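You operate a simulated robot arm through the tools that you are given. There is no shell and no other tool. Be economical: measure what you need, move in short steps, check, and stop when the job is done.

You are at the controls of a simulated two-armed robot. One attempt, no reset.

TASK
Turn the dosing knob to 4%. Then push the rack drawer shut. Then take the white filter and leave it on top of the plugs box. Then take the blue filter and put it on the top of the sack shelf. Then open the drawer of the syrup table, take the orange padlock and put it inside and shut the drawer again. Keep to this order. Set down upright: white filter, blue filter.

It is judged by the outcome, as a careful person would: the job done as asked, and still so three seconds after it is handed in. It fails if anything else is knocked over, pushed out of place, dropped, spilled or broken.

THE ROBOT
Two 7-joint arms with two-finger parallel grippers on one trunk, on a base that drives. Base frame: it is fixed to the floor where the robot stands at the start and does not move with it; the origin is under the middle of the robot, x ahead of it, y to its left, z up. Units: cm, degrees, N and s.
The left shoulder is at the start at [2, 11.3, 139.7], the right one opposite. With the tool pointing down near the work surface each hand reaches from about 10 to 30 cm from the robot's upright axis, wherever it stands, measured 20 degrees to its own side. Places, roughly: blue filter (5x5x9 cm) [-530, 610, 60]; dosing knob [40, 0, 130]; drawer of the syrup table [-540, 850, 70]; drawer of the syrup table inside [-540, 860, 70]; orange padlock (5x3x9 cm) [-550, 660, 50]; plugs box [-575, 650, 175]; rack drawer [-510, 590, 40]; top of the sack shelf (56x16 cm) [-72, 616, 74]; white filter (5x5x9 cm) [-530, 590, 60]. Payload 1.57 kg a hand.
The tool frame of a hand sits at the grasp point between the pads (the TCP): z along the fingers, y along the line on which they close. The tips reach 3 cm beyond it. Largest opening 8 cm; finger width 1.7, thickness 1.2; the body of the gripper, 4 by 8.2 cm, starts 8 cm behind the TCP.
Orientation is that of the tool frame in the base frame, as [roll, pitch, yaw] about the fixed x, y, z axes, in that order (R = Rz(yaw) Ry(pitch) Rx(roll)). With the fingers straight down and closing along the base's y, the tool's x points along the base's -x, its y along +y and its z along -z.

THE INTERFACE
- The arms move only by the tool servo_tool. It takes "left_plan", "right_plan" or both (then of equal length, played together; a hand with none holds still); each is a list of rows, each a list of 7 numbers: the shift along the tool's x, y, z in cm, then the turn, a rotation vector about the tool's x, y, z in degrees, then the opening in per cent of the stroke, from 0 (shut) to 100 (fully open). In form: [[dx, dy, dz, wx, wy, wz, fingers], ...]. A call has 1 to 8 rows; each row shifts and turns the commanded pose from where the row before left it, along the tool's axes as they then stand. Each row takes 0.2 s and may step no farther than 5 cm and 8.6 degrees from the row before; otherwise, or with a gripper value out of range, the whole call is refused. A pose out of reach is approached as far as the arm can. The call stops where the force on the tool passes 40 N (or 10 N more than at its start, if that is more) or the arm is blocked; 0.2 s more then pass. Each finger travels about 4.5 cm/s and halts on what it meets, pressing with about 22 N; the grip force reading is that of the motor and also rises with nothing between the fingers. The clock runs only during rows and for 0.2 s after the last one: add rows that do not move to give the fingers time. It gives the time, the measured TCP pose, the force on the tool (base axes), the opening and the grip force at its end, in the units of the frame above (readings bear some noise), with the torque about the TCP (base axes, N m) and any sound that the robot's microphone picked up, and new pictures: "views" is both (left out), scene, wrist or none (wrist: the cameras of the hands that moved).
- Cameras (640 x 400 px; columns grow to the right, rows downward): "scene" is now at [10.16, -1.28, 154.42]; the picture's right is [-0.15, -0.99, 0.00], its down [-0.36, 0.05, -0.93] and it looks along [0.92, -0.14, -0.37] (base axes); focal length 214 px, centre (320, 200). "left" rides on the left gripper at [7.2, 0.6, -12.2] in its tool frame; the picture's right is [-0.09, 1.00, 0.00], its down [-0.84, -0.08, -0.54] and it looks along [-0.54, -0.05, 0.84] (tool axes); focal length 238 px, centre (320, 200). "right" rides on the right gripper at [7.2, -0.7, -12.2] in its tool frame; the picture's right is [0.09, 1.00, 0.00], its down [-0.84, 0.08, -0.54] and it looks along [-0.54, 0.05, 0.84] (tool axes); focal length 238 px, centre (320, 200). There is no depth. A picture from a camera that has moved, and an enlarged one, comes with that camera's place and axes in the base frame and with its lens.
- slide_trunk(by): slides the trunk up (or, below 0, down) by that many cm; the arms and the scene camera ride with it, the base frame stays. It gives what a move gives, with no picture.
- steer(legs): drives the robot by 1 to 6 legs, each [ahead, left, turn to the left] in cm, cm and degrees, along the robot's own axes; the way and the turn of a leg run together, so that a leg with both is an arc; at most 150 cm and 180 degrees a leg. The arms and the cameras ride along, it lands a little off, and it stops where it bumps. It gives what a move gives, and a new picture of the scene camera.
- aim_head(pan, tilt): turns the head with the scene camera to pan (to the left, within 80 degrees either way) and tilt (down, from -29 to 69), counted from straight ahead of the robot. It gives what a move gives, and a new picture of the scene camera.
- enlarge(camera, box): a new picture of the part [left, top, right, bottom] of that camera's present view, enlarged. No time passes.
- finish_job(): hands the job in; it is judged then, once.

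Work in short steps. Places have to be worked out from the pictures, the camera data and where the tool is seen: move nearer, look again, correct. Check each grasp and each placing, and mend what went wrong. You have 165 turns and 260 pictures in all, those below and enlarged ones among them. Open the grippers and draw the arms clear of the work before you hand the job in, unless the task says otherwise; then end with one line.

The tools are called after "Request:" as name(argument=value, ...) on one line, values as JSON. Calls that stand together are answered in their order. servo_tool: Moves the arms, as the interface text tells. Its arguments: {"type":"object","properties":{"left_plan":{"type":"array","items":{"type":"array","items":{"type":"number"}}},"right_plan":{"type":"array","items":{"type":"array","items":{"type":"number"}}},"views":{"type":"string","enum":["both","scene","wrist","none"]}},"required":[]} The other tools are called the same way: slide_trunk (by) slides the trunk up or down; steer (legs) drives the base; aim_head (pan, tilt) turns the head that bears the scene camera; enlarge (camera, box) takes an enlarged picture of a part of a camera's view; finish_job () hands the job in.

At the start:

```text
t: 0.0
left_ee_pos: [31.0, 13.68, 151.18]
left_orientation: [-179.8, -0.1, 179.9]
left_contact_force: [0.1, -0.4, 0.6]
left_ft_torque: [0.02, -0.03, -0.03]
left_grip_width: 8.0
left_grip_force: 0.0
right_ee_pos: [29.63, -16.24, 145.79]
right_orientation: [179.9, -0.1, 179.9]
right_contact_force: [0.1, -0.1, -0.9]
right_ft_torque: [0.01, 0.03, 0.0]
right_grip_width: 7.99
right_grip_force: 0.0
trunk travel left (down, up): [-45.0, 12.0]
robot x, y, heading: [0.21, 0.13, 0.3]
head pan, tilt: [-8.4, 21.6]
```

scene: 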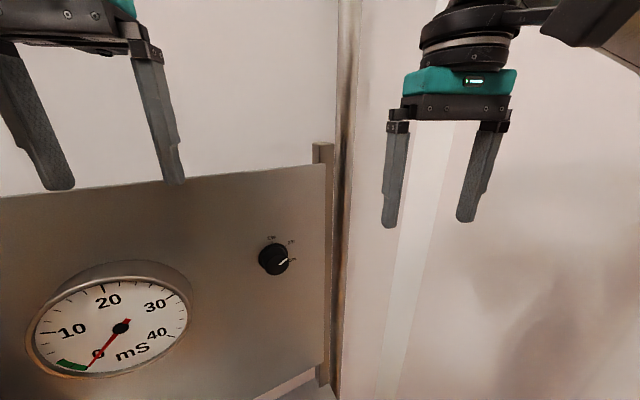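
right: 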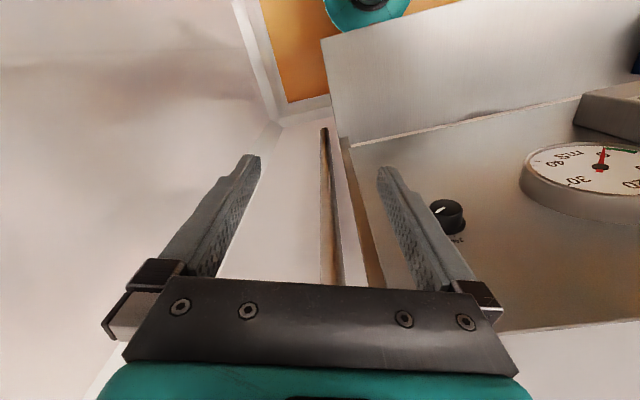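
left: 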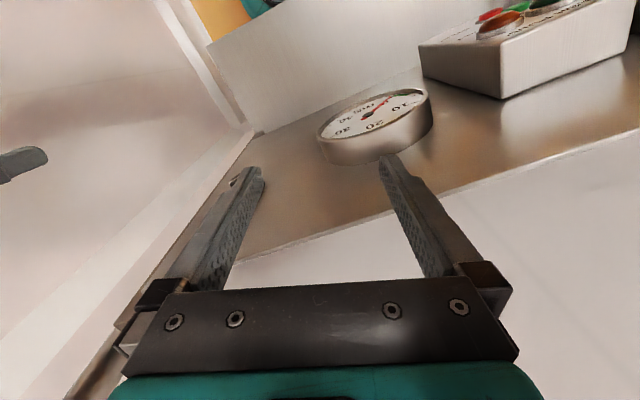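

The knob shows near pixel (274,259) in the scene view. I'll enlarge it to read its scale.

Request:
enlarge(camera="scene", box=[230, 220, 320, 290])

Request:
enlarge(camera="right", box=[400, 170, 500, 260])

```text
5.71 times, centred on (275, 255) of scene
camera zoom: at [10.16, -1.28, 154.42], right [-0.15, -0.99, 0.0], down [-0.36, 0.05, -0.93], along [0.92, -0.14, -0.37], focal length 1226 px, centre (577, -114)
```

zoom: 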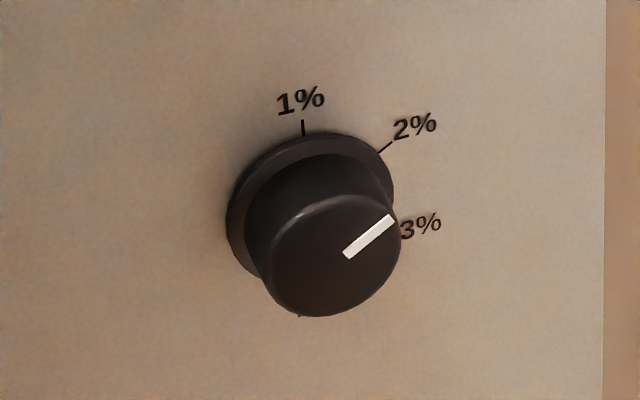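

```text
4.44 times, centred on (450, 215) of right
camera zoom: at [22.44, -17.04, 158.01], right [-0.09, 1.0, 0.0], down [0.84, 0.08, 0.54], along [0.54, 0.05, -0.84], focal length 1059 px, centre (-258, 133)
```

zoom: 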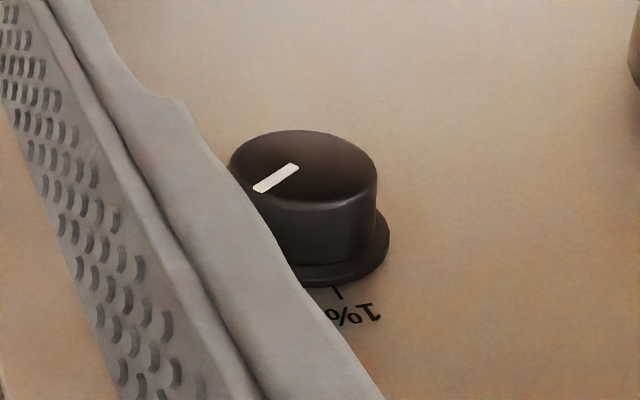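

The knob triangulates to about [39.9, 1.8, 132.5] and the gauge hub to about [32, 20, 130]. So the panel is vertical and turned about 20°, with its normal toward -x,-y. I'll back off and turn left to face it.

Request:
steer(legs=[[-10, 0, 0], [0, 0, 20]])

```text
t: 2.3
left_ee_pos: [14.01, 23.73, 151.25]
left_orientation: [-179.9, 0.0, -159.2]
left_contact_force: [-0.6, 0.3, -0.6]
left_ft_torque: [0.0, 0.02, -0.01]
left_grip_width: 7.98
left_grip_force: 0.1
right_ee_pos: [23.34, -4.87, 145.86]
right_orientation: [-179.9, -0.1, -159.4]
right_contact_force: [0.8, 0.3, 0.2]
right_ft_torque: [0.01, 0.0, 0.03]
right_grip_width: 7.99
right_grip_force: 0.1
trunk travel left (down, up): [-45.0, 12.0]
robot x, y, heading: [-10.27, 0.07, 20.5]
head pan, tilt: [-8.4, 21.6]
camera scene: at [-0.17, 2.41, 154.43], right [0.21, -0.98, 0.0], down [-0.36, -0.08, -0.93], along [0.91, 0.2, -0.37], focal length 214 px, centre (320, 200)
```

scene: 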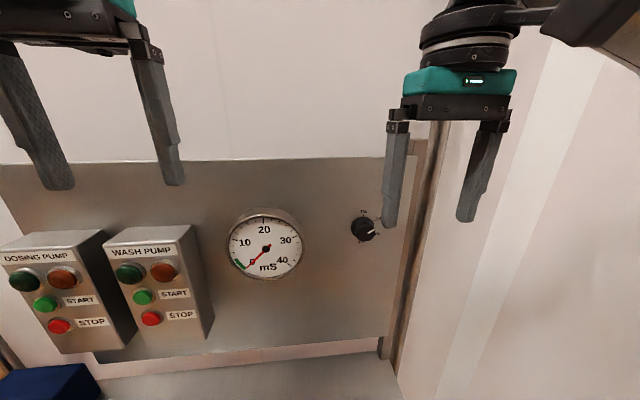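

The panel faces along yaw 18.8°, so into the panel is [0.947, 0.322]. I'll rotate the right hand toward horizontal in place.

Request:
servo_tool(right_plan=[[0, 0, 0, 0, -8.5, 0, 100], [0, 0, 0, 0, -8.5, 0, 100], [0, 0, 0, 0, -8.5, 0, 100], [0, 0, 0, 0, -8.5, 0, 100], [0, 0, 0, 0, -8.5, 0, 100], [0, 0, 0, 0, -8.5, 0, 100], [0, 0, 0, 0, -8.5, 0, 100], [0, 0, 0, 0, -8.5, 0, 100]], views="scene")

Request:
servo_tool(right_plan=[[0, 0, 0, 0, -7.3, 0, 100], [0, 0, 0, 0, -7.4, 0, 100], [0, 0, 0, 0, -7.4, 0, 100], [4, 0, 0, 0, 0, 0, 100], [4, 0, 0, 0, 0, 0, 100], [0, 0, 0, 0, 0, 0, 100]], views="both")

```text
t: 4.1
left_ee_pos: [14.04, 23.8, 151.11]
left_orientation: [-179.9, 0.0, -159.4]
left_contact_force: [0.0, -0.4, -0.5]
left_ft_torque: [0.0, -0.01, 0.0]
left_grip_width: 8.0
left_grip_force: 0.0
right_ee_pos: [26.25, -3.1, 151.56]
right_orientation: [179.9, 68.1, -159.6]
right_contact_force: [0.4, 0.0, -0.2]
right_ft_torque: [0.01, -0.01, -0.02]
right_grip_width: 8.03
right_grip_force: 0.1
right hand out of reach, approached as far as the arm can: row 7, 8
trunk travel left (down, up): [-45.0, 12.0]
robot x, y, heading: [-9.92, -0.05, 20.6]
head pan, tilt: [-8.4, 21.6]
camera scene: at [-0.15, 2.39, 154.42], right [0.21, -0.98, 0.0], down [-0.36, -0.08, -0.93], along [0.91, 0.2, -0.37], focal length 214 px, centre (320, 200)
```

scene: 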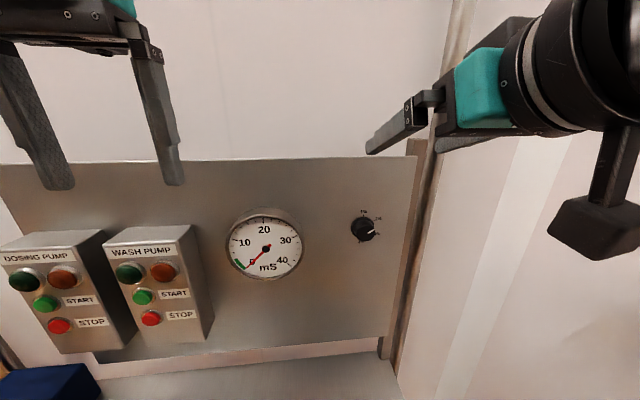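

```text
t: 5.5
left_ee_pos: [14.05, 23.81, 151.2]
left_orientation: [180.0, 0.0, -159.3]
left_contact_force: [-0.8, 0.0, 0.6]
left_ft_torque: [-0.01, 0.0, -0.01]
left_grip_width: 8.0
left_grip_force: 0.0
right_ee_pos: [33.07, 1.23, 153.41]
right_orientation: [15.9, 89.8, 36.5]
right_contact_force: [0.0, 0.6, 0.3]
right_ft_torque: [-0.01, 0.05, 0.0]
right_grip_width: 8.0
right_grip_force: 0.1
right hand out of reach, approached as far as the arm can: row 1, 2, 3, 4, 5
trunk travel left (down, up): [-45.0, 12.0]
robot x, y, heading: [-10.67, -0.07, 20.6]
head pan, tilt: [-8.4, 21.6]
camera scene: at [-0.2, 2.38, 154.43], right [0.21, -0.98, 0.0], down [-0.36, -0.08, -0.93], along [0.91, 0.2, -0.37], focal length 214 px, centre (320, 200)
camera right: at [21.87, -3.7, 146.15], right [-0.35, 0.93, -0.09], down [-0.54, -0.12, 0.84], along [0.77, 0.34, 0.54], focal length 238 px, centre (320, 200)
```

scene: 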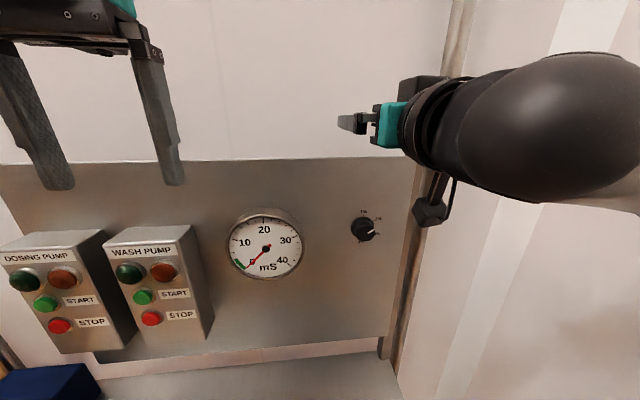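
right: 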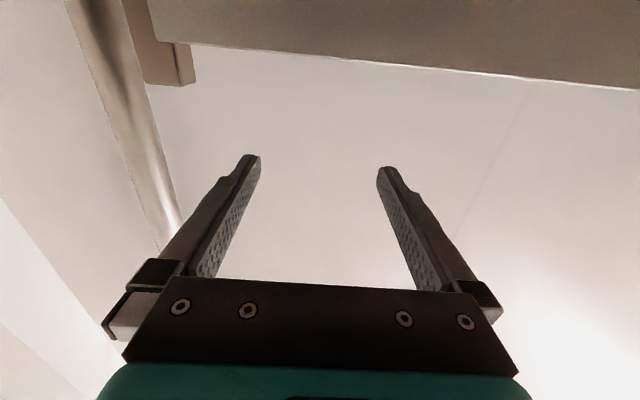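

The arm can't fold that near, so I'll back the base off 15 cm and see where the hand settles.

Request:
steer(legs=[[-15, 0, 0]])

Request:
servo_tool(right_plan=[[0, 0, 4, 0, 0, 0, 100], [0, 0, 4, 0, 0, 0, 100], [0, 0, 4, 0, 0, 0, 100], [0, 0, 4, 0, 0, 0, 100], [0, 0, 0, 0, 0, 0, 100]], views="both")

```text
t: 6.8
left_ee_pos: [-0.23, 18.46, 151.2]
left_orientation: [-179.9, 0.0, -159.2]
left_contact_force: [0.3, 0.3, 1.4]
left_ft_torque: [0.01, -0.03, -0.03]
left_grip_width: 8.0
left_grip_force: 0.2
right_ee_pos: [18.94, -4.15, 153.47]
right_orientation: [21.4, 89.9, 42.1]
right_contact_force: [-1.0, 0.6, 0.0]
right_ft_torque: [-0.01, -0.01, 0.01]
right_grip_width: 8.0
right_grip_force: 0.2
trunk travel left (down, up): [-45.0, 12.0]
robot x, y, heading: [-24.28, -5.49, 20.8]
head pan, tilt: [-8.4, 21.6]
camera scene: at [-14.39, -2.96, 154.43], right [0.21, -0.98, 0.0], down [-0.36, -0.08, -0.93], along [0.91, 0.2, -0.37], focal length 214 px, centre (320, 200)
```

scene: 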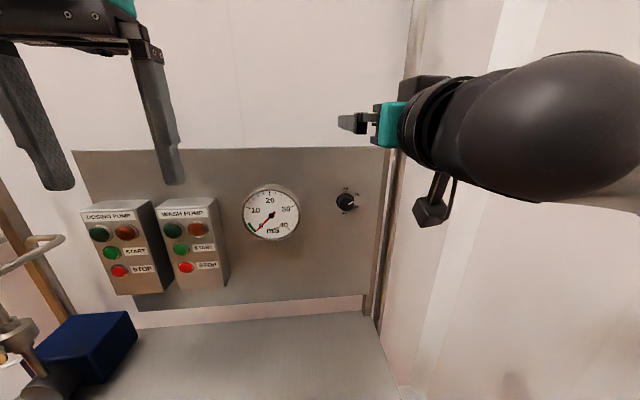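

```text
t: 8.0
left_ee_pos: [-0.04, 18.44, 151.23]
left_orientation: [179.9, -0.1, -159.2]
left_contact_force: [0.2, 0.0, 0.2]
left_ft_torque: [0.03, 0.01, 0.0]
left_grip_width: 8.02
left_grip_force: 0.0
right_ee_pos: [33.98, 1.5, 153.45]
right_orientation: [25.9, 89.9, 46.5]
right_contact_force: [-0.9, 0.3, -0.3]
right_ft_torque: [0.0, -0.03, 0.01]
right_grip_width: 8.0
right_grip_force: 0.0
trunk travel left (down, up): [-45.0, 12.0]
robot x, y, heading: [-24.56, -5.16, 20.6]
head pan, tilt: [-8.4, 21.6]
camera scene: at [-14.33, -2.98, 154.43], right [0.21, -0.98, 0.0], down [-0.36, -0.08, -0.93], along [0.91, 0.2, -0.37], focal length 214 px, centre (320, 200)
camera right: at [22.78, -3.47, 146.14], right [-0.35, 0.93, -0.09], down [-0.54, -0.12, 0.84], along [0.77, 0.34, 0.54], focal length 238 px, centre (320, 200)
```

scene: 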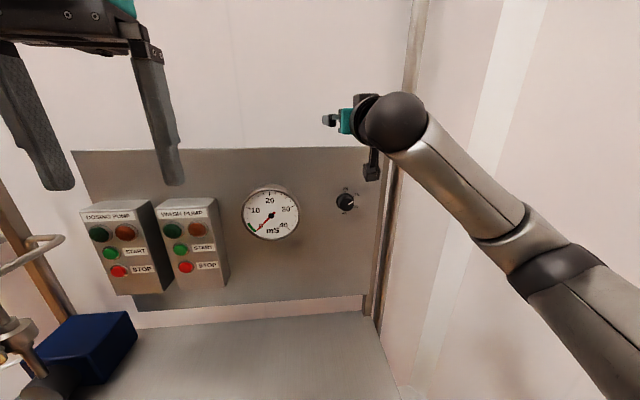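
right: 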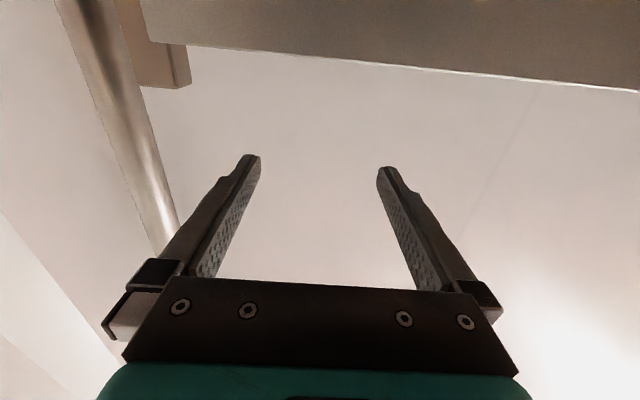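

The command restarts from the measured pose. The tool now points along yaw 20.6° with its x axis down, so I'll pull back 4.5 cm, shift sideways by -1.6, correct the yaw, and descend 21 cm to face the knob.

Request:
servo_tool(right_plan=[[0, -1.6, -4.4, 1.8, 0, 0, 100], [4.2, 0, 0, 0, 0, 0, 100], [4.2, 0, 0, 0, 0, 0, 100], [4.2, 0, 0, 0, 0, 0, 100], [4.2, 0, 0, 0, 0, 0, 100], [4.2, 0, 0, 0, 0, 0, 100], [0, 0, 0, 0, 0, 0, 100]], views="both")

```text
t: 9.6
left_ee_pos: [-0.05, 18.43, 151.21]
left_orientation: [-179.9, 0.0, -159.1]
left_contact_force: [-0.7, 0.5, 0.0]
left_ft_torque: [-0.01, 0.0, 0.01]
left_grip_width: 8.01
left_grip_force: 0.1
right_ee_pos: [30.58, -1.45, 132.38]
right_orientation: [23.0, 89.9, 41.7]
right_contact_force: [0.1, -0.6, 0.1]
right_ft_torque: [0.02, 0.02, -0.01]
right_grip_width: 8.02
right_grip_force: 0.0
trunk travel left (down, up): [-45.0, 12.0]
robot x, y, heading: [-24.34, -5.4, 20.8]
head pan, tilt: [-8.4, 21.6]
camera scene: at [-14.27, -2.94, 154.43], right [0.21, -0.98, 0.0], down [-0.36, -0.08, -0.93], along [0.91, 0.2, -0.37], focal length 214 px, centre (320, 200)
camera right: at [19.24, -5.92, 125.12], right [-0.32, 0.94, -0.09], down [-0.54, -0.1, 0.84], along [0.78, 0.32, 0.54], focal length 238 px, centre (320, 200)
```

scene: 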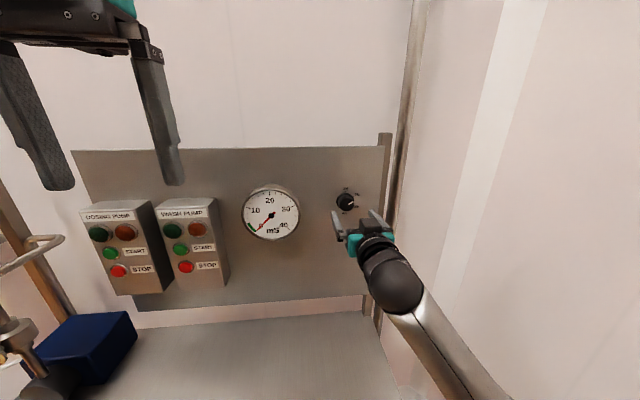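
right: 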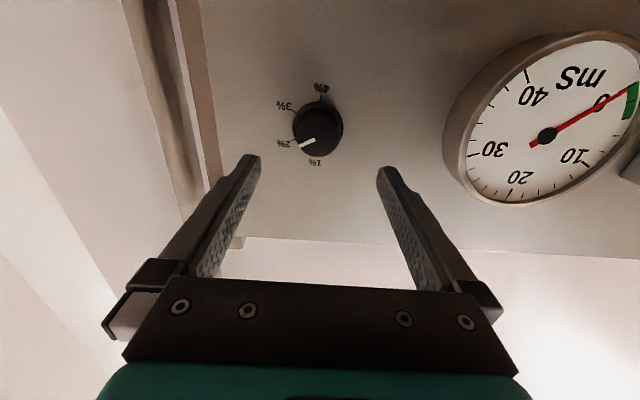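

The wrist view shows the dial, upside down. I'll enlarge it.

Request:
enlarge(camera="right", box=[265, 70, 375, 180])

```text
3.64 times, centred on (320, 125) of right
camera zoom: at [19.24, -5.92, 125.12], right [-0.32, 0.94, -0.09], down [-0.54, -0.1, 0.84], along [0.78, 0.32, 0.54], focal length 867 px, centre (320, 473)
```

zoom: 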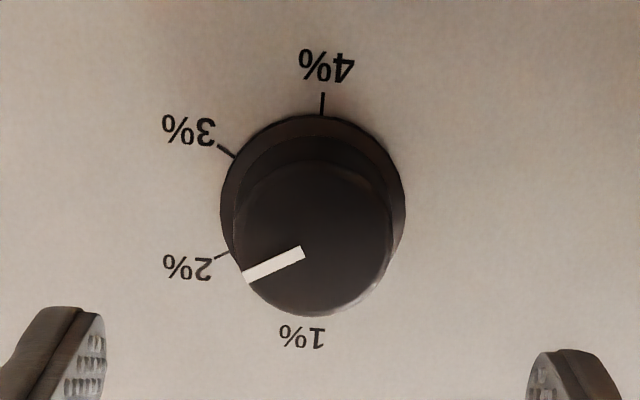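

The pointer is at 2% (60° clockwise from the top). 4% is at the bottom (180°), so the knob needs +120° about tool z. I'll pre-rotate the hand by -60° first.

Request:
servo_tool(right_plan=[[0, 0, 0, 0, 0, -8.5, 100], [0, 0, 0, 0, 0, -8.5, 100], [0, 0, 0, 0, 0, -8.5, 100], [0, 0, 0, 0, 0, -8.5, 100], [0, 0, 0, 0, 0, -8.5, 100], [0, 0, 0, 0, 0, -8.5, 100], [0, 0, 0, 0, 0, -8.5, 100], [0, 0, 4, 0, 0, 0, 70]], views="both")

```text
t: 11.4
left_ee_pos: [0.11, 18.45, 151.09]
left_orientation: [-179.9, -0.1, -159.1]
left_contact_force: [-0.2, 0.3, -0.7]
left_ft_torque: [0.0, 0.01, -0.02]
left_grip_width: 8.01
left_grip_force: 0.0
right_ee_pos: [34.29, -0.19, 132.33]
right_orientation: [-90.0, 30.4, -71.1]
right_contact_force: [1.7, -0.2, 0.4]
right_ft_torque: [-0.03, -0.01, -0.01]
right_grip_width: 5.62
right_grip_force: 0.2
trunk travel left (down, up): [-45.0, 12.0]
robot x, y, heading: [-24.36, -5.48, 20.7]
head pan, tilt: [-8.4, 21.6]
camera scene: at [-14.16, -2.82, 154.41], right [0.21, -0.98, 0.0], down [-0.36, -0.08, -0.93], along [0.91, 0.2, -0.37], focal length 214 px, centre (320, 200)
camera right: at [24.81, -10.3, 129.29], right [-0.14, 0.4, -0.91], down [-0.76, 0.54, 0.36], along [0.64, 0.74, 0.23], focal length 238 px, centre (320, 200)
```

scene: 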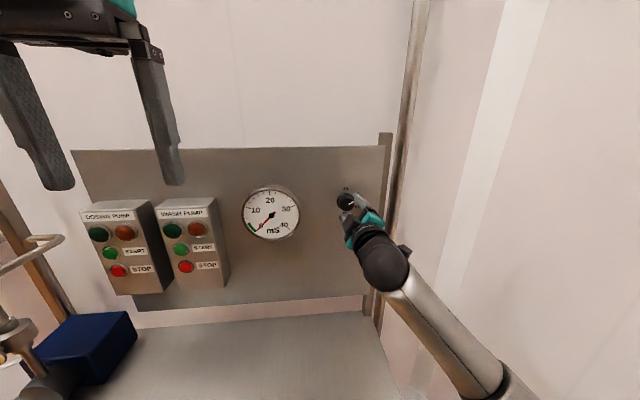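
right: 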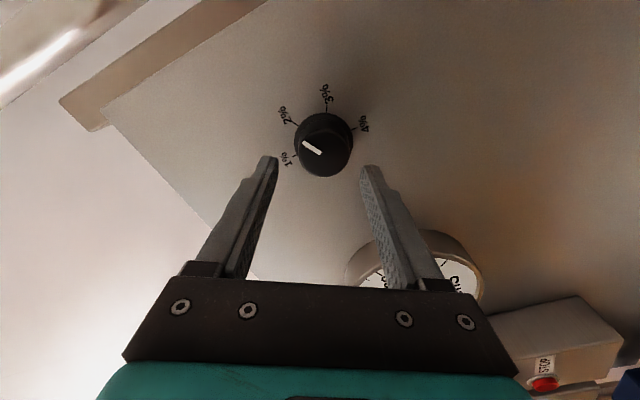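

The knob sits about 6.3 cm ahead of the TCP and 0.35 cm lower. I'll advance 4.7 cm with the correction, then close.

Request:
servo_tool(right_plan=[[0.17, 0.3, 2, 0, 0, 0, 85], [0, 0, 2.7, 0, 0, 0, 85], [0, 0, 0, 0, 0, 0, 85]], views="wrist")

```text
t: 12.2
left_ee_pos: [-0.21, 18.39, 151.19]
left_orientation: [-180.0, 0.0, -159.2]
left_contact_force: [-0.2, 0.6, -0.4]
left_ft_torque: [-0.02, -0.01, 0.01]
left_grip_width: 8.02
left_grip_force: 0.1
right_ee_pos: [38.52, 1.4, 132.26]
right_orientation: [-89.8, 30.6, -71.1]
right_contact_force: [-6.6, -3.1, 0.0]
right_ft_torque: [0.13, -0.19, -0.16]
right_grip_width: 6.78
right_grip_force: 0.1
trunk travel left (down, up): [-45.0, 12.0]
robot x, y, heading: [-24.28, -5.13, 21.0]
head pan, tilt: [-8.4, 21.6]
camera right: at [29.05, -8.73, 129.08], right [-0.14, 0.4, -0.9], down [-0.76, 0.54, 0.36], along [0.64, 0.74, 0.23], focal length 238 px, centre (320, 200)
```

right: 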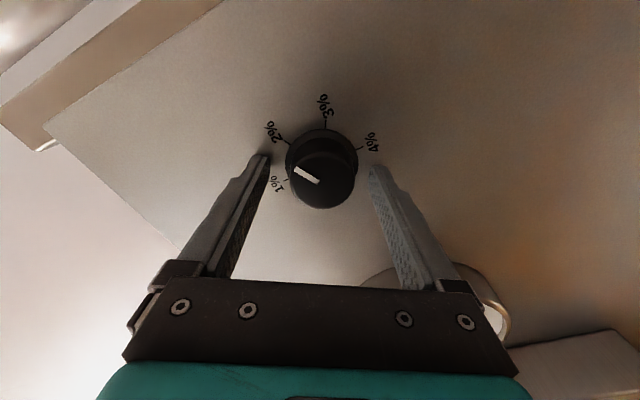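

A light 7 N contact shows the tips at the panel. I'll back off 0.5 cm and close on the knob.

Request:
servo_tool(right_plan=[[0, 0, -0.6, 0, 0, 0, 60], [0, 0, 0, 0, 0, 0, 40], [0, 0, 0, 0, 0, 0, 20], [0, 0, 0, 0, 0, 0, 20]], views="wrist")

```text
t: 13.2
left_ee_pos: [-0.04, 18.58, 151.14]
left_orientation: [180.0, -0.1, -159.2]
left_contact_force: [-0.5, -0.3, 0.1]
left_ft_torque: [0.0, -0.01, -0.01]
left_grip_width: 8.0
left_grip_force: 0.0
right_ee_pos: [38.09, 1.39, 132.15]
right_orientation: [-89.9, 30.5, -71.0]
right_contact_force: [1.9, 0.5, 2.6]
right_ft_torque: [0.02, -0.07, -0.02]
right_grip_width: 4.12
right_grip_force: 34.6
trunk travel left (down, up): [-45.0, 12.0]
robot x, y, heading: [-24.07, -5.28, 20.9]
head pan, tilt: [-8.4, 21.6]
camera right: at [28.62, -8.83, 129.01], right [-0.14, 0.4, -0.9], down [-0.76, 0.54, 0.36], along [0.64, 0.74, 0.23], focal length 238 px, centre (320, 200)
```

right: 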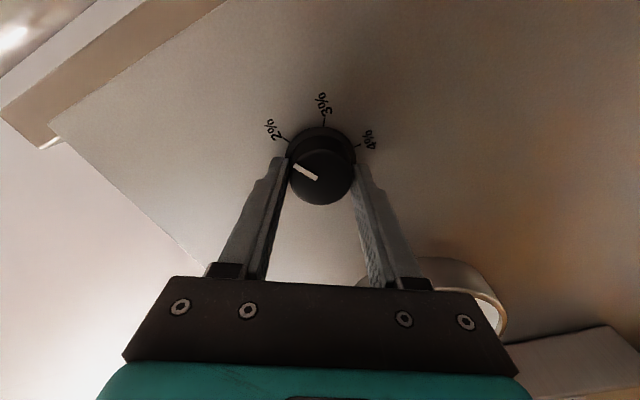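

The knob is gripped (4.1 cm). I'll turn it +56° and check.

Request:
servo_tool(right_plan=[[0, 0, 0, 0, 0, 8, 20], [0, 0, 0, 0, 0, 8, 20], [0, 0, 0, 0, 0, 8, 20], [0, 0, 0, 0, 0, 8, 20], [0, 0, 0, 0, 0, 8, 20], [0, 0, 0, 0, 0, 8, 20], [0, 0, 0, 0, 0, 8, 20], [0, 0, 0, 0, 0, 0, 20]], views="wrist")

```text
t: 15.0
left_ee_pos: [-0.19, 18.44, 151.26]
left_orientation: [-179.9, 0.1, -159.3]
left_contact_force: [0.7, 0.3, 0.0]
left_ft_torque: [0.0, 0.01, 0.01]
left_grip_width: 8.01
left_grip_force: 0.1
right_ee_pos: [38.22, 0.97, 132.32]
right_orientation: [-81.7, 86.7, -62.9]
right_contact_force: [11.2, -3.0, 16.6]
right_ft_torque: [0.13, -0.45, -0.48]
right_grip_width: 4.09
right_grip_force: 45.2
trunk travel left (down, up): [-45.0, 12.0]
robot x, y, heading: [-24.27, -5.08, 20.9]
head pan, tilt: [-8.4, 21.6]
camera right: at [26.97, -3.92, 125.03], right [-0.32, 0.94, -0.15], down [-0.56, -0.06, 0.83], along [0.77, 0.35, 0.54], focal length 238 px, centre (320, 200)
```

right: 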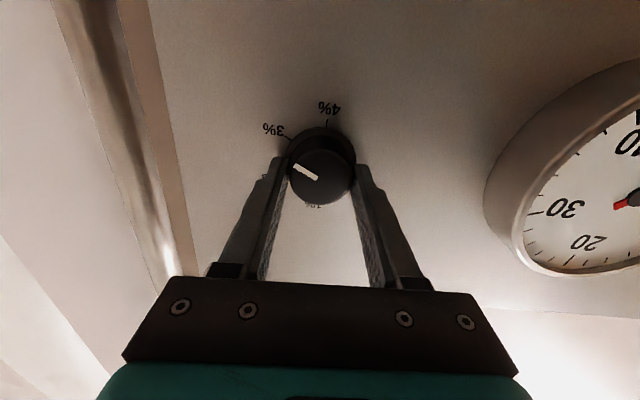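

The knob turns with the hand (now about 116°). I'll turn about 62° more.

Request:
servo_tool(right_plan=[[-0.1, 0.1, 0, 0, 0, 8, 20], [0, 0, 0, 0, 0, 8, 20], [0, 0, 0, 0, 0, 8, 20], [0, 0, 0, 0, 0, 8, 20], [0, 0, 0, 0, 0, 8, 20], [0, 0, 0, 0, 0, 8, 20], [0, 0, 0, 0, 0, 8, 20], [0, 0, 0, 0, 0, 6, 20]], views="wrist")

Request:
enlarge(camera="right", box=[265, 90, 375, 220])

```text
t: 16.6
left_ee_pos: [-0.54, 18.65, 151.24]
left_orientation: [-180.0, 0.1, -159.0]
left_contact_force: [0.2, -0.8, -0.4]
left_ft_torque: [0.07, 0.0, 0.02]
left_grip_width: 7.98
left_grip_force: 0.1
right_ee_pos: [38.31, 0.78, 132.17]
right_orientation: [89.7, 44.0, 109.3]
right_contact_force: [-18.5, 17.4, -1.8]
right_ft_torque: [-0.13, 0.47, 1.62]
right_grip_width: 4.13
right_grip_force: 44.6
trunk travel left (down, up): [-45.0, 12.0]
robot x, y, heading: [-24.2, -4.97, 20.9]
head pan, tilt: [-8.4, 21.6]
stopped in row 7 (right hand): the force on the tool passed its limit at 44 N (the readings are from after the stop); the commanded pose is now the measured one
camera right: at [25.17, 1.05, 126.67], right [-0.26, 0.71, 0.65], down [-0.33, -0.7, 0.64], along [0.91, -0.05, 0.41], focal length 238 px, centre (320, 200)
```

right: 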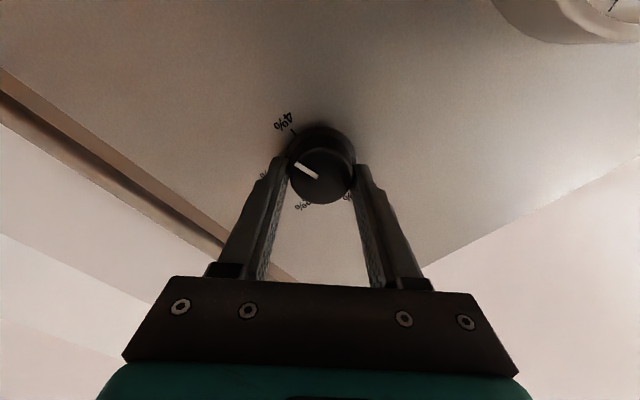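

```text
3.08 times, centred on (320, 155) of right
camera zoom: at [25.17, 1.05, 126.67], right [-0.26, 0.71, 0.65], down [-0.33, -0.7, 0.64], along [0.91, -0.05, 0.41], focal length 733 px, centre (320, 338)
```

zoom: 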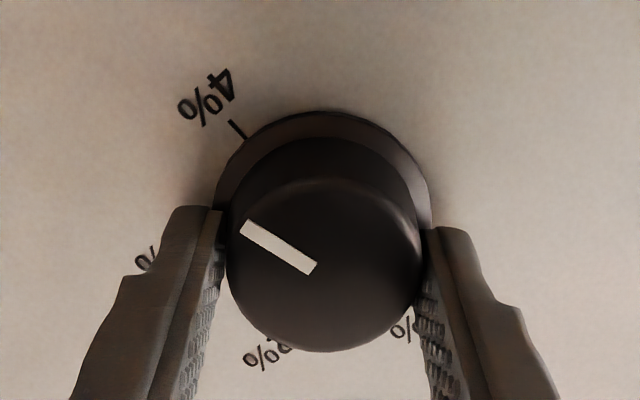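

The force limit stopped it at about 165°, because the TCP drifted 0.6 cm sideways. I'll release, recentre, regrasp and finish the last 15° or so.

Request:
servo_tool(right_plan=[[0, 0, 0, 0, 0, 0, 40], [0, 0, 0, 0, 0, 0, 70], [0, 0, 0, 0, 0, 0, 70], [0.48, 0.37, 0, 0, 0, 0, 70], [0, 0, 0, 0, 0, 0, 70]], views="wrist")

Request:
enlarge(camera="right", box=[265, 90, 375, 220])

```text
t: 17.8
left_ee_pos: [-0.15, 18.51, 151.2]
left_orientation: [179.9, 0.0, -159.0]
left_contact_force: [0.7, -0.2, -0.4]
left_ft_torque: [0.05, -0.04, -0.01]
left_grip_width: 8.01
left_grip_force: 0.0
right_ee_pos: [38.87, -0.17, 132.11]
right_orientation: [89.6, 44.8, 107.6]
right_contact_force: [0.9, 0.9, 0.0]
right_ft_torque: [0.01, -0.01, 0.03]
right_grip_width: 5.63
right_grip_force: 0.3
trunk travel left (down, up): [-45.0, 12.0]
robot x, y, heading: [-24.34, -5.51, 21.1]
head pan, tilt: [-8.4, 21.6]
camera right: at [25.71, 0.53, 126.45], right [-0.24, 0.73, 0.64], down [-0.35, -0.68, 0.64], along [0.9, -0.07, 0.42], focal length 238 px, centre (320, 200)
```

right: 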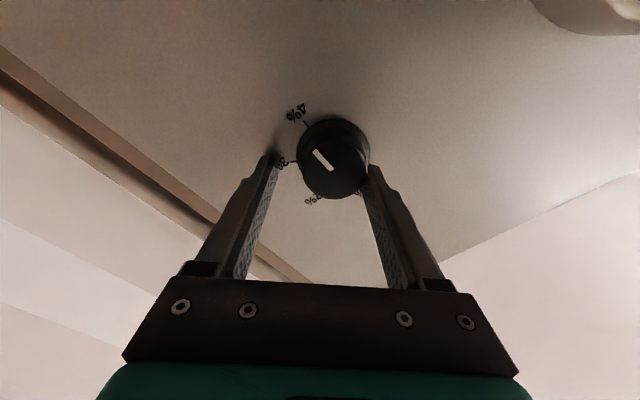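

```text
3.08 times, centred on (320, 155) of right
camera zoom: at [25.71, 0.53, 126.45], right [-0.24, 0.73, 0.64], down [-0.35, -0.68, 0.64], along [0.9, -0.07, 0.42], focal length 733 px, centre (320, 338)
```

zoom: 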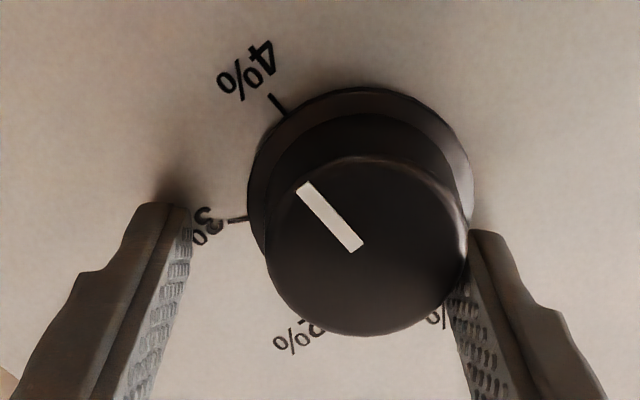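

On release the arm sprang back and carried the knob along. The pointer now computes to within about 1° of 4%. I'll open wide, recentre to avoid dragging the knob, and withdraw for a face-on check.

Request:
servo_tool(right_plan=[[0, 0, 0, 0, 0, 0, 100], [0.6, 0.6, 0, 0, 0, 0, 100], [0, 0, -4, 0, 0, 0, 100], [0, 0, -5, 0, 0, 0, 100], [0, 0, 0, 0, 0, -8, 100], [0, 0, 0, 0, 0, -8, 100], [0, 0, 0, 0, 0, -8, 100], [0, 0, 0, 0, 0, -8, 100]], views="none")

Request:
enlarge(camera="right", box=[270, 70, 410, 200])

```text
t: 18.9
left_ee_pos: [-0.2, 18.57, 151.23]
left_orientation: [-180.0, 0.1, -159.1]
left_contact_force: [-0.2, 0.3, 0.7]
left_ft_torque: [-0.01, -0.04, 0.0]
left_grip_width: 8.0
left_grip_force: 0.0
right_ee_pos: [31.51, -4.56, 132.55]
right_orientation: [87.4, 52.6, 103.8]
right_contact_force: [0.4, 0.4, 0.1]
right_ft_torque: [0.01, 0.0, -0.01]
right_grip_width: 8.0
right_grip_force: 0.1
trunk travel left (down, up): [-45.0, 12.0]
robot x, y, heading: [-24.29, -5.22, 20.9]
head pan, tilt: [-8.4, 21.6]
stopped in row 5 (right hand): the arm was blocked; the commanded pose is now the measured one
```

```text
3.08 times, centred on (340, 135) of right
camera zoom: at [18.73, -4.1, 126.1], right [-0.24, 0.81, 0.53], down [-0.42, -0.58, 0.7], along [0.88, -0.05, 0.48], focal length 733 px, centre (258, 400)
```

zoom: 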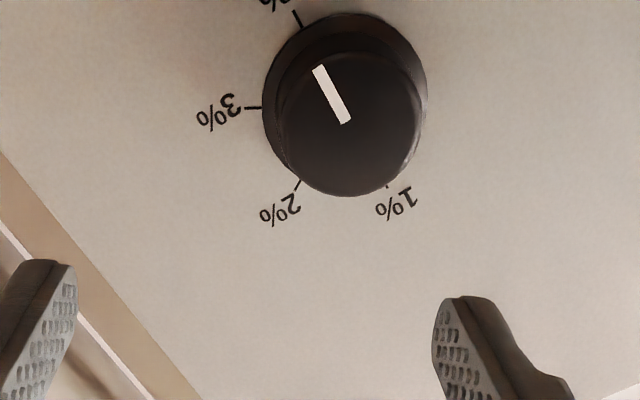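

The pointer is parallel to the line through the 1% and 4% ticks (28° against 28.7°), so the knob is at 4%. I'll back the base away, keeping clear of the panel.

Request:
steer(legs=[[-30, 0, 0]])

Request:
enlarge(camera="scene", box=[280, 120, 400, 230])

Request:
aim_head(pan=80, tilt=15)

```text
t: 20.9
left_ee_pos: [-28.34, 7.93, 151.19]
left_orientation: [-180.0, 0.0, -159.2]
left_contact_force: [-0.5, -1.0, -0.5]
left_ft_torque: [-0.02, -0.01, -0.02]
left_grip_width: 8.0
left_grip_force: 0.0
right_ee_pos: [3.39, -15.41, 132.68]
right_orientation: [87.4, 52.5, 103.6]
right_contact_force: [1.3, -0.7, 0.1]
right_ft_torque: [0.0, -0.01, 0.0]
right_grip_width: 8.02
right_grip_force: 0.1
trunk travel left (down, up): [-45.0, 12.0]
robot x, y, heading: [-52.36, -15.92, 20.7]
head pan, tilt: [-8.4, 21.6]
camera scene: at [-42.42, -13.54, 154.43], right [0.22, -0.98, 0.0], down [-0.36, -0.08, -0.93], along [0.91, 0.2, -0.37], focal length 214 px, centre (320, 200)
```

scene: 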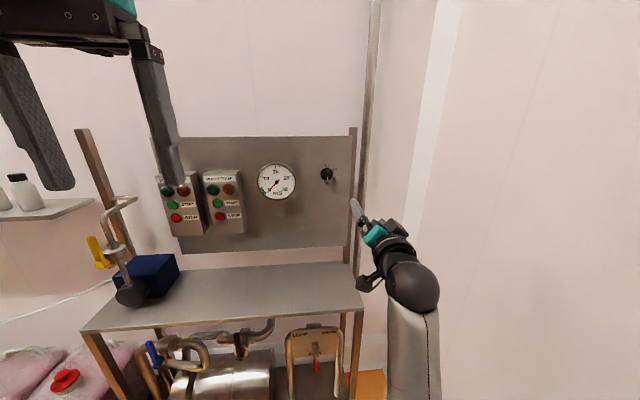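

```text
3.64 times, centred on (340, 175) of scene
camera zoom: at [-42.42, -13.54, 154.43], right [0.22, -0.98, 0.0], down [-0.36, -0.08, -0.93], along [0.91, 0.2, -0.37], focal length 780 px, centre (247, 291)
```

zoom: 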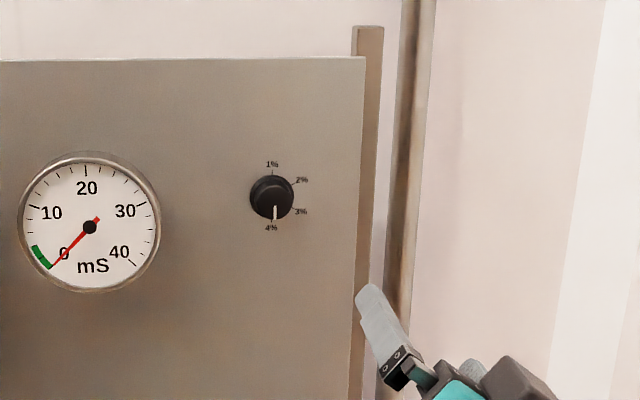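

```text
t: 22.6
left_ee_pos: [-28.27, 7.87, 151.18]
left_orientation: [-180.0, -0.1, -159.2]
left_contact_force: [0.7, -0.9, -0.9]
left_ft_torque: [0.0, -0.01, -0.02]
left_grip_width: 8.01
left_grip_force: 0.2
right_ee_pos: [3.39, -15.5, 132.63]
right_orientation: [87.4, 52.6, 103.7]
right_contact_force: [0.0, -0.1, -0.3]
right_ft_torque: [0.0, 0.01, -0.01]
right_grip_width: 8.03
right_grip_force: 0.1
trunk travel left (down, up): [-45.0, 12.0]
robot x, y, heading: [-52.57, -16.19, 20.9]
head pan, tilt: [80.0, 15.0]
camera scene: at [-53.16, -6.34, 155.5], right [0.98, 0.19, 0.0], down [0.05, -0.25, -0.97], along [-0.18, 0.95, -0.26], focal length 214 px, centre (320, 200)
```

scene: 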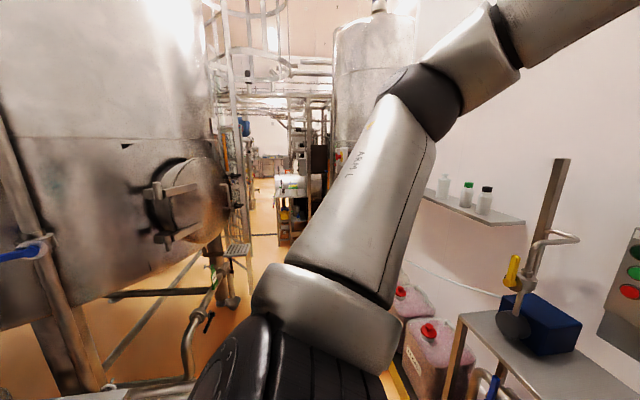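

The knob is confirmed at 4%. Now I'll bring the right arm back to a tool-down pose near the body.

Request:
servo_tool(right_plan=[[0, 0, 0, 0, 0, -8, 100], [0, 0, 0, 0, 0, -8, 100], [0, 0, 0, 0, 0, -8, 100], [0, 0, 0, 0, 0, -8, 100], [0, 0, 0, 0, 0, -6, 100], [0, 0, 0, 0, 0, 0, 100]], views="none")

Request:
servo_tool(right_plan=[[0, 0, 0, 0, 8, 0, 100], [0, 0, 0, 0, 8, 0, 100], [0, 0, 0, 0, 8, 0, 100], [0, 0, 0, 0, 8, 0, 100], [0, 0, 0, 0, 8, 0, 100], [0, 0, 0, 0, 8, 0, 100], [0, 0, 0, 0, 8, 0, 100], [0, 0, 0, 0, 8, 0, 100]], views="none")

Request:
servo_tool(right_plan=[[0, 0, 0, 0, 8, 0, 100], [0, 0, 0, 0, 8, 0, 100], [0, 0, 0, 0, 8, 0, 100], [4, 0, 0, 0, 0, 0, 100], [4, 0, 0, 0, 0, 0, 100], [4, 0, 0, 0, 0, 0, 100], [4, 0, 0, 0, 0, 0, 100], [4, 0, 0, 0, 0, 0, 100]], views="none")

Request:
aim_head(pan=75, tilt=5)

```text
t: 24.0
left_ee_pos: [-28.25, 7.89, 151.21]
left_orientation: [179.9, -0.1, -159.3]
left_contact_force: [-1.2, 0.6, 0.7]
left_ft_torque: [-0.03, 0.01, -0.01]
left_grip_width: 8.0
left_grip_force: 0.1
right_ee_pos: [3.4, -15.33, 132.67]
right_orientation: [-24.0, 88.3, -8.4]
right_contact_force: [0.1, 0.1, 0.0]
right_ft_torque: [0.01, -0.04, 0.01]
right_grip_width: 7.98
right_grip_force: 0.1
trunk travel left (down, up): [-45.0, 12.0]
robot x, y, heading: [-52.17, -15.98, 20.8]
head pan, tilt: [80.0, 15.0]
```

```text
t: 25.8
left_ee_pos: [-28.07, 7.82, 151.07]
left_orientation: [179.9, -0.1, -159.2]
left_contact_force: [0.3, -0.2, -0.3]
left_ft_torque: [0.04, 0.01, -0.01]
left_grip_width: 7.99
left_grip_force: 0.1
right_ee_pos: [4.22, -15.27, 132.26]
right_orientation: [-179.5, 27.3, -163.9]
right_contact_force: [0.2, -0.1, -0.4]
right_ft_torque: [0.0, 0.0, -0.02]
right_grip_width: 8.03
right_grip_force: 0.0
right hand out of reach, approached as far as the arm can: row 8
trunk travel left (down, up): [-45.0, 12.0]
robot x, y, heading: [-52.27, -15.82, 20.7]
head pan, tilt: [80.0, 15.0]
```

```text
t: 27.6
left_ee_pos: [-28.19, 7.78, 151.17]
left_orientation: [179.9, -0.1, -159.2]
left_contact_force: [0.2, 0.1, 0.3]
left_ft_torque: [0.04, 0.01, -0.03]
left_grip_width: 8.0
left_grip_force: 0.1
right_ee_pos: [0.67, -25.41, 131.93]
right_orientation: [-179.4, 3.6, -164.2]
right_contact_force: [-0.1, 1.0, 0.2]
right_ft_torque: [0.02, -0.02, 0.05]
right_grip_width: 8.01
right_grip_force: 0.0
right hand out of reach, approached as far as the arm can: row 1, 4, 5, 6, 7, 8
trunk travel left (down, up): [-45.0, 12.0]
robot x, y, heading: [-51.89, -16.34, 20.8]
head pan, tilt: [80.0, 15.0]
```

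```text
t: 28.3
left_ee_pos: [-28.11, 7.77, 151.31]
left_orientation: [-179.9, -0.2, -159.2]
left_contact_force: [0.2, 1.5, 0.6]
left_ft_torque: [0.0, 0.0, 0.04]
left_grip_width: 8.03
left_grip_force: 0.1
right_ee_pos: [0.72, -25.21, 131.83]
right_orientation: [-179.4, 3.6, -164.3]
right_contact_force: [0.1, -0.2, -0.8]
right_ft_torque: [-0.01, 0.02, 0.01]
right_grip_width: 8.0
right_grip_force: 0.0
trunk travel left (down, up): [-45.0, 12.0]
robot x, y, heading: [-52.52, -16.04, 20.5]
head pan, tilt: [75.0, 5.0]
camera scene: at [-52.35, -6.37, 157.11], right [0.99, 0.1, 0.0], down [0.01, -0.09, -1.0], along [-0.1, 0.99, -0.09], focal length 214 px, centre (320, 200)
```

scene: 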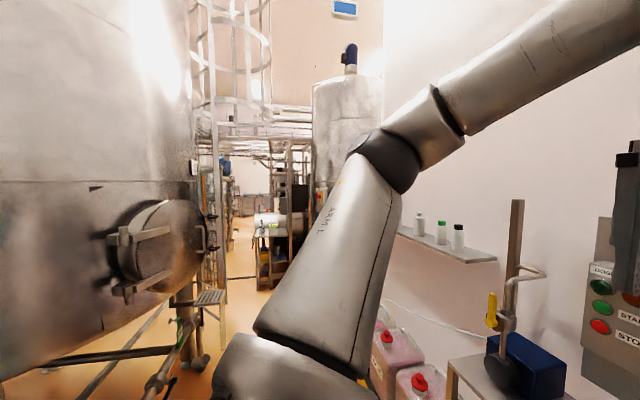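

I'll restore the right hand to its starting tool-down stow: up 14, back 17, left 11.

Request:
servo_tool(right_plan=[[0, 0, -4.5, 0, 0, 0, 60], [0, 0, -4.5, 0, 0, 0, 60], [0, 1, -4.5, 0, 3.6, 0, 60], [4, 2.5, 0, 0, 0, 0, 60], [4, 2.5, 0, 0, 0, 0, 60], [4, 2.5, 0, 0, 0, 0, 60], [4, 2.5, 0, 0, 0, 0, 60], [0, 0, 0, 0, 0, 0, 60]], views="none")

Request:
steer(legs=[[0, 0, 100]])

Request:
aim_head(pan=0, tilt=15)

```text
t: 30.1
left_ee_pos: [-28.2, 8.02, 151.12]
left_orientation: [-179.9, -0.1, -159.2]
left_contact_force: [0.1, 0.2, 0.5]
left_ft_torque: [0.01, 0.01, -0.01]
left_grip_width: 8.0
left_grip_force: 0.1
right_ee_pos: [-14.12, -24.14, 146.81]
right_orientation: [179.7, -1.8, -164.6]
right_contact_force: [0.8, 0.5, 0.5]
right_ft_torque: [-0.01, 0.0, 0.02]
right_grip_width: 4.8
right_grip_force: 0.0
right hand out of reach, approached as far as the arm can: row 6, 7
trunk travel left (down, up): [-45.0, 12.0]
robot x, y, heading: [-52.36, -16.09, 20.6]
head pan, tilt: [75.0, 5.0]
```

```text
t: 34.7
left_ee_pos: [-80.12, 3.56, 151.2]
left_orientation: [-180.0, -0.1, -58.9]
left_contact_force: [0.5, -0.2, 0.6]
left_ft_torque: [0.02, 0.02, 0.03]
left_grip_width: 7.97
left_grip_force: 0.0
right_ee_pos: [-50.95, 23.19, 146.93]
right_orientation: [179.3, -1.6, -64.4]
right_contact_force: [-0.4, -0.1, -0.1]
right_ft_torque: [-0.03, 0.01, -0.01]
right_grip_width: 4.82
right_grip_force: 0.0
trunk travel left (down, up): [-45.0, 12.0]
robot x, y, heading: [-52.45, -15.95, 121.0]
head pan, tilt: [75.0, 5.0]
camera scene: at [-61.94, -16.89, 156.68], right [-0.2, 0.98, 0.0], down [0.13, 0.03, -0.99], along [-0.97, -0.2, -0.13], focal length 214 px, centre (320, 200)
```

scene: 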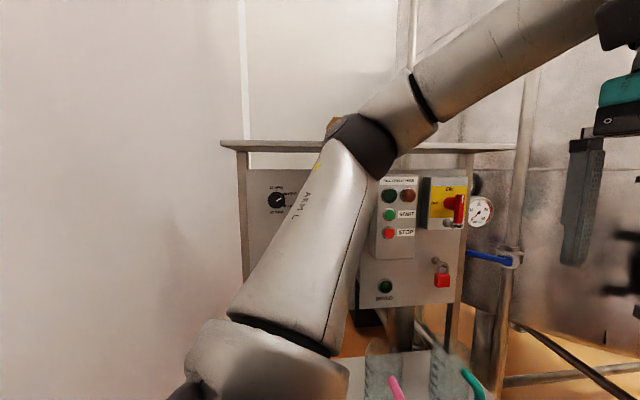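

```text
t: 36.2
left_ee_pos: [-80.08, 3.52, 151.2]
left_orientation: [-180.0, -0.1, -58.9]
left_contact_force: [-0.3, 0.6, 0.4]
left_ft_torque: [0.02, -0.02, -0.02]
left_grip_width: 7.99
left_grip_force: 0.0
right_ee_pos: [-50.82, 23.37, 146.53]
right_orientation: [178.7, -2.4, -64.5]
right_contact_force: [0.4, 0.1, -0.7]
right_ft_torque: [0.0, 0.01, 0.03]
right_grip_width: 4.82
right_grip_force: 0.1
trunk travel left (down, up): [-45.0, 12.0]
robot x, y, heading: [-52.21, -15.88, 121.2]
head pan, tilt: [0.0, 15.0]
camera scene: at [-61.42, -11.26, 155.76], right [0.4, 0.92, 0.0], down [0.21, -0.09, -0.97], along [-0.89, 0.39, -0.23], focal length 214 px, centre (320, 200)
```

scene: 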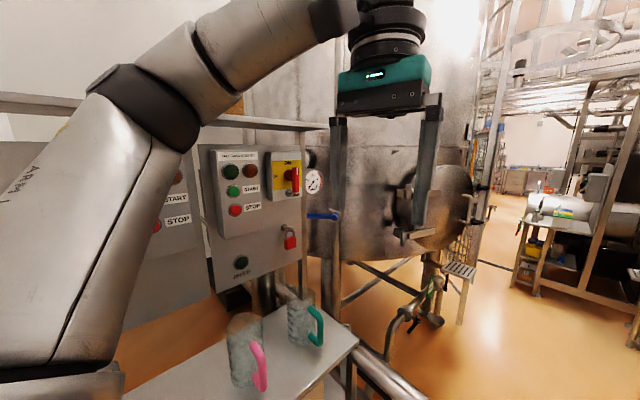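

The head was still moving when that picture was taken, so I'll look again.

Request:
aim_head(pan=0, tilt=12)

```text
t: 36.8
left_ee_pos: [-80.11, 3.47, 151.09]
left_orientation: [180.0, -0.1, -58.9]
left_contact_force: [0.0, -0.5, 0.4]
left_ft_torque: [0.0, 0.02, 0.01]
left_grip_width: 8.01
left_grip_force: 0.0
right_ee_pos: [-50.78, 23.42, 146.48]
right_orientation: [178.4, -2.3, -64.4]
right_contact_force: [-0.4, 0.3, 0.2]
right_ft_torque: [0.03, 0.02, -0.01]
right_grip_width: 4.8
right_grip_force: 0.1
trunk travel left (down, up): [-45.0, 12.0]
robot x, y, heading: [-52.16, -15.72, 121.2]
head pan, tilt: [0.0, 12.0]
camera scene: at [-61.4, -11.21, 155.86], right [0.41, 0.91, 0.0], down [0.2, -0.09, -0.98], along [-0.89, 0.4, -0.22], focal length 214 px, centre (320, 200)
```

scene: 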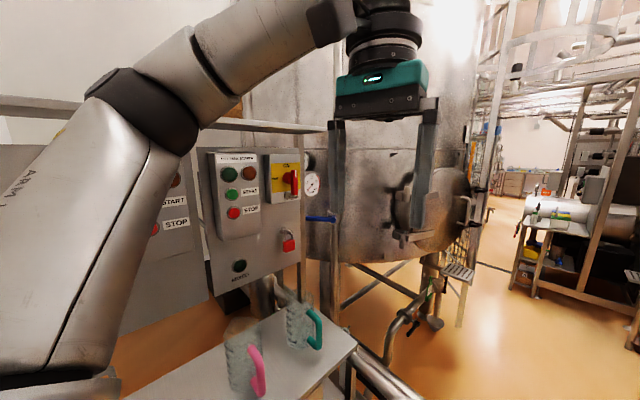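

The camera still points 35° left of the heading, so maybe the head moves slowly. I'll try once more toward the right.

Request:
aim_head(pan=-20, tilt=10)

```text
t: 37.6
left_ee_pos: [-80.16, 3.59, 151.18]
left_orientation: [180.0, -0.1, -59.0]
left_contact_force: [-0.2, -0.2, 1.1]
left_ft_torque: [0.03, 0.01, 0.0]
left_grip_width: 8.0
left_grip_force: 0.2
right_ee_pos: [-50.59, 23.41, 146.66]
right_orientation: [178.2, -2.1, -64.5]
right_contact_force: [0.3, -0.7, 0.4]
right_ft_torque: [0.0, 0.0, -0.05]
right_grip_width: 4.81
right_grip_force: 0.1
trunk travel left (down, up): [-45.0, 12.0]
robot x, y, heading: [-52.54, -15.93, 121.2]
head pan, tilt: [-20.0, 10.0]
camera scene: at [-61.38, -11.18, 155.94], right [0.41, 0.91, 0.0], down [0.19, -0.09, -0.98], along [-0.89, 0.4, -0.21], focal length 214 px, centre (320, 200)
```

scene: 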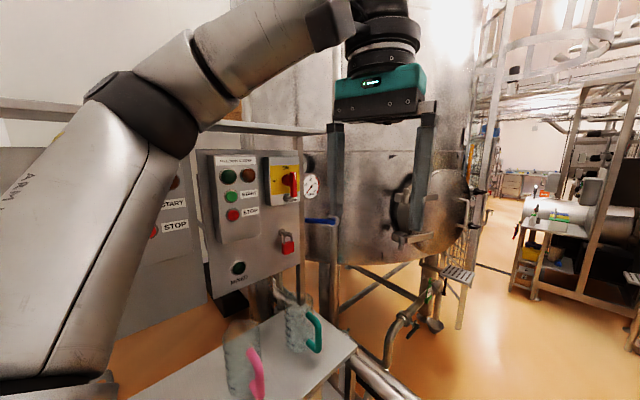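

The head must be blocked by the folded right arm. I'll move that hand forward, right and down.

Request:
servo_tool(right_plan=[[-4, -2, 0, 0, 0, 0, 60], [-4, -2, 2, 0, 0, 0, 60], [-2, 0, 4, 0, 0, 0, 60], [0, 0, 4, 0, 0, 0, 60], [0, 0, 4, 0, 0, 0, 60], [0, 0, 0, 0, 0, 0, 60]], views="scene")

```text
t: 39.0
left_ee_pos: [-80.09, 3.63, 151.15]
left_orientation: [180.0, 0.0, -58.7]
left_contact_force: [0.6, 0.0, -0.1]
left_ft_torque: [-0.04, -0.03, -0.01]
left_grip_width: 7.99
left_grip_force: 0.0
right_ee_pos: [-51.34, 33.53, 132.49]
right_orientation: [179.3, -1.6, -64.5]
right_contact_force: [-0.8, 0.3, 0.0]
right_ft_torque: [-0.01, -0.02, 0.05]
right_grip_width: 4.78
right_grip_force: 0.1
trunk travel left (down, up): [-45.0, 12.0]
robot x, y, heading: [-52.46, -16.24, 121.0]
head pan, tilt: [-20.0, 10.0]
camera scene: at [-54.64, -5.91, 156.32], right [0.98, 0.19, 0.0], down [0.03, -0.17, -0.98], along [-0.19, 0.97, -0.17], focal length 214 px, centre (320, 200)
```

scene: 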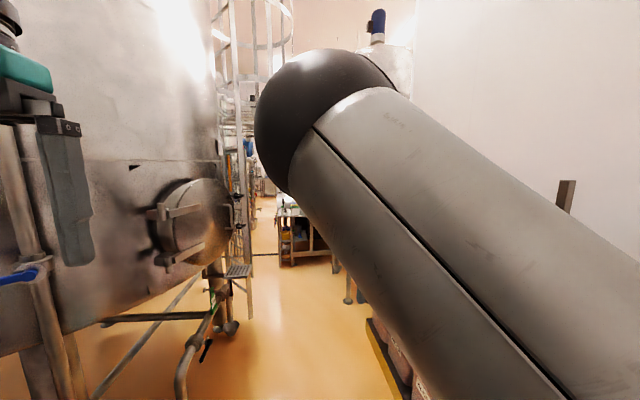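

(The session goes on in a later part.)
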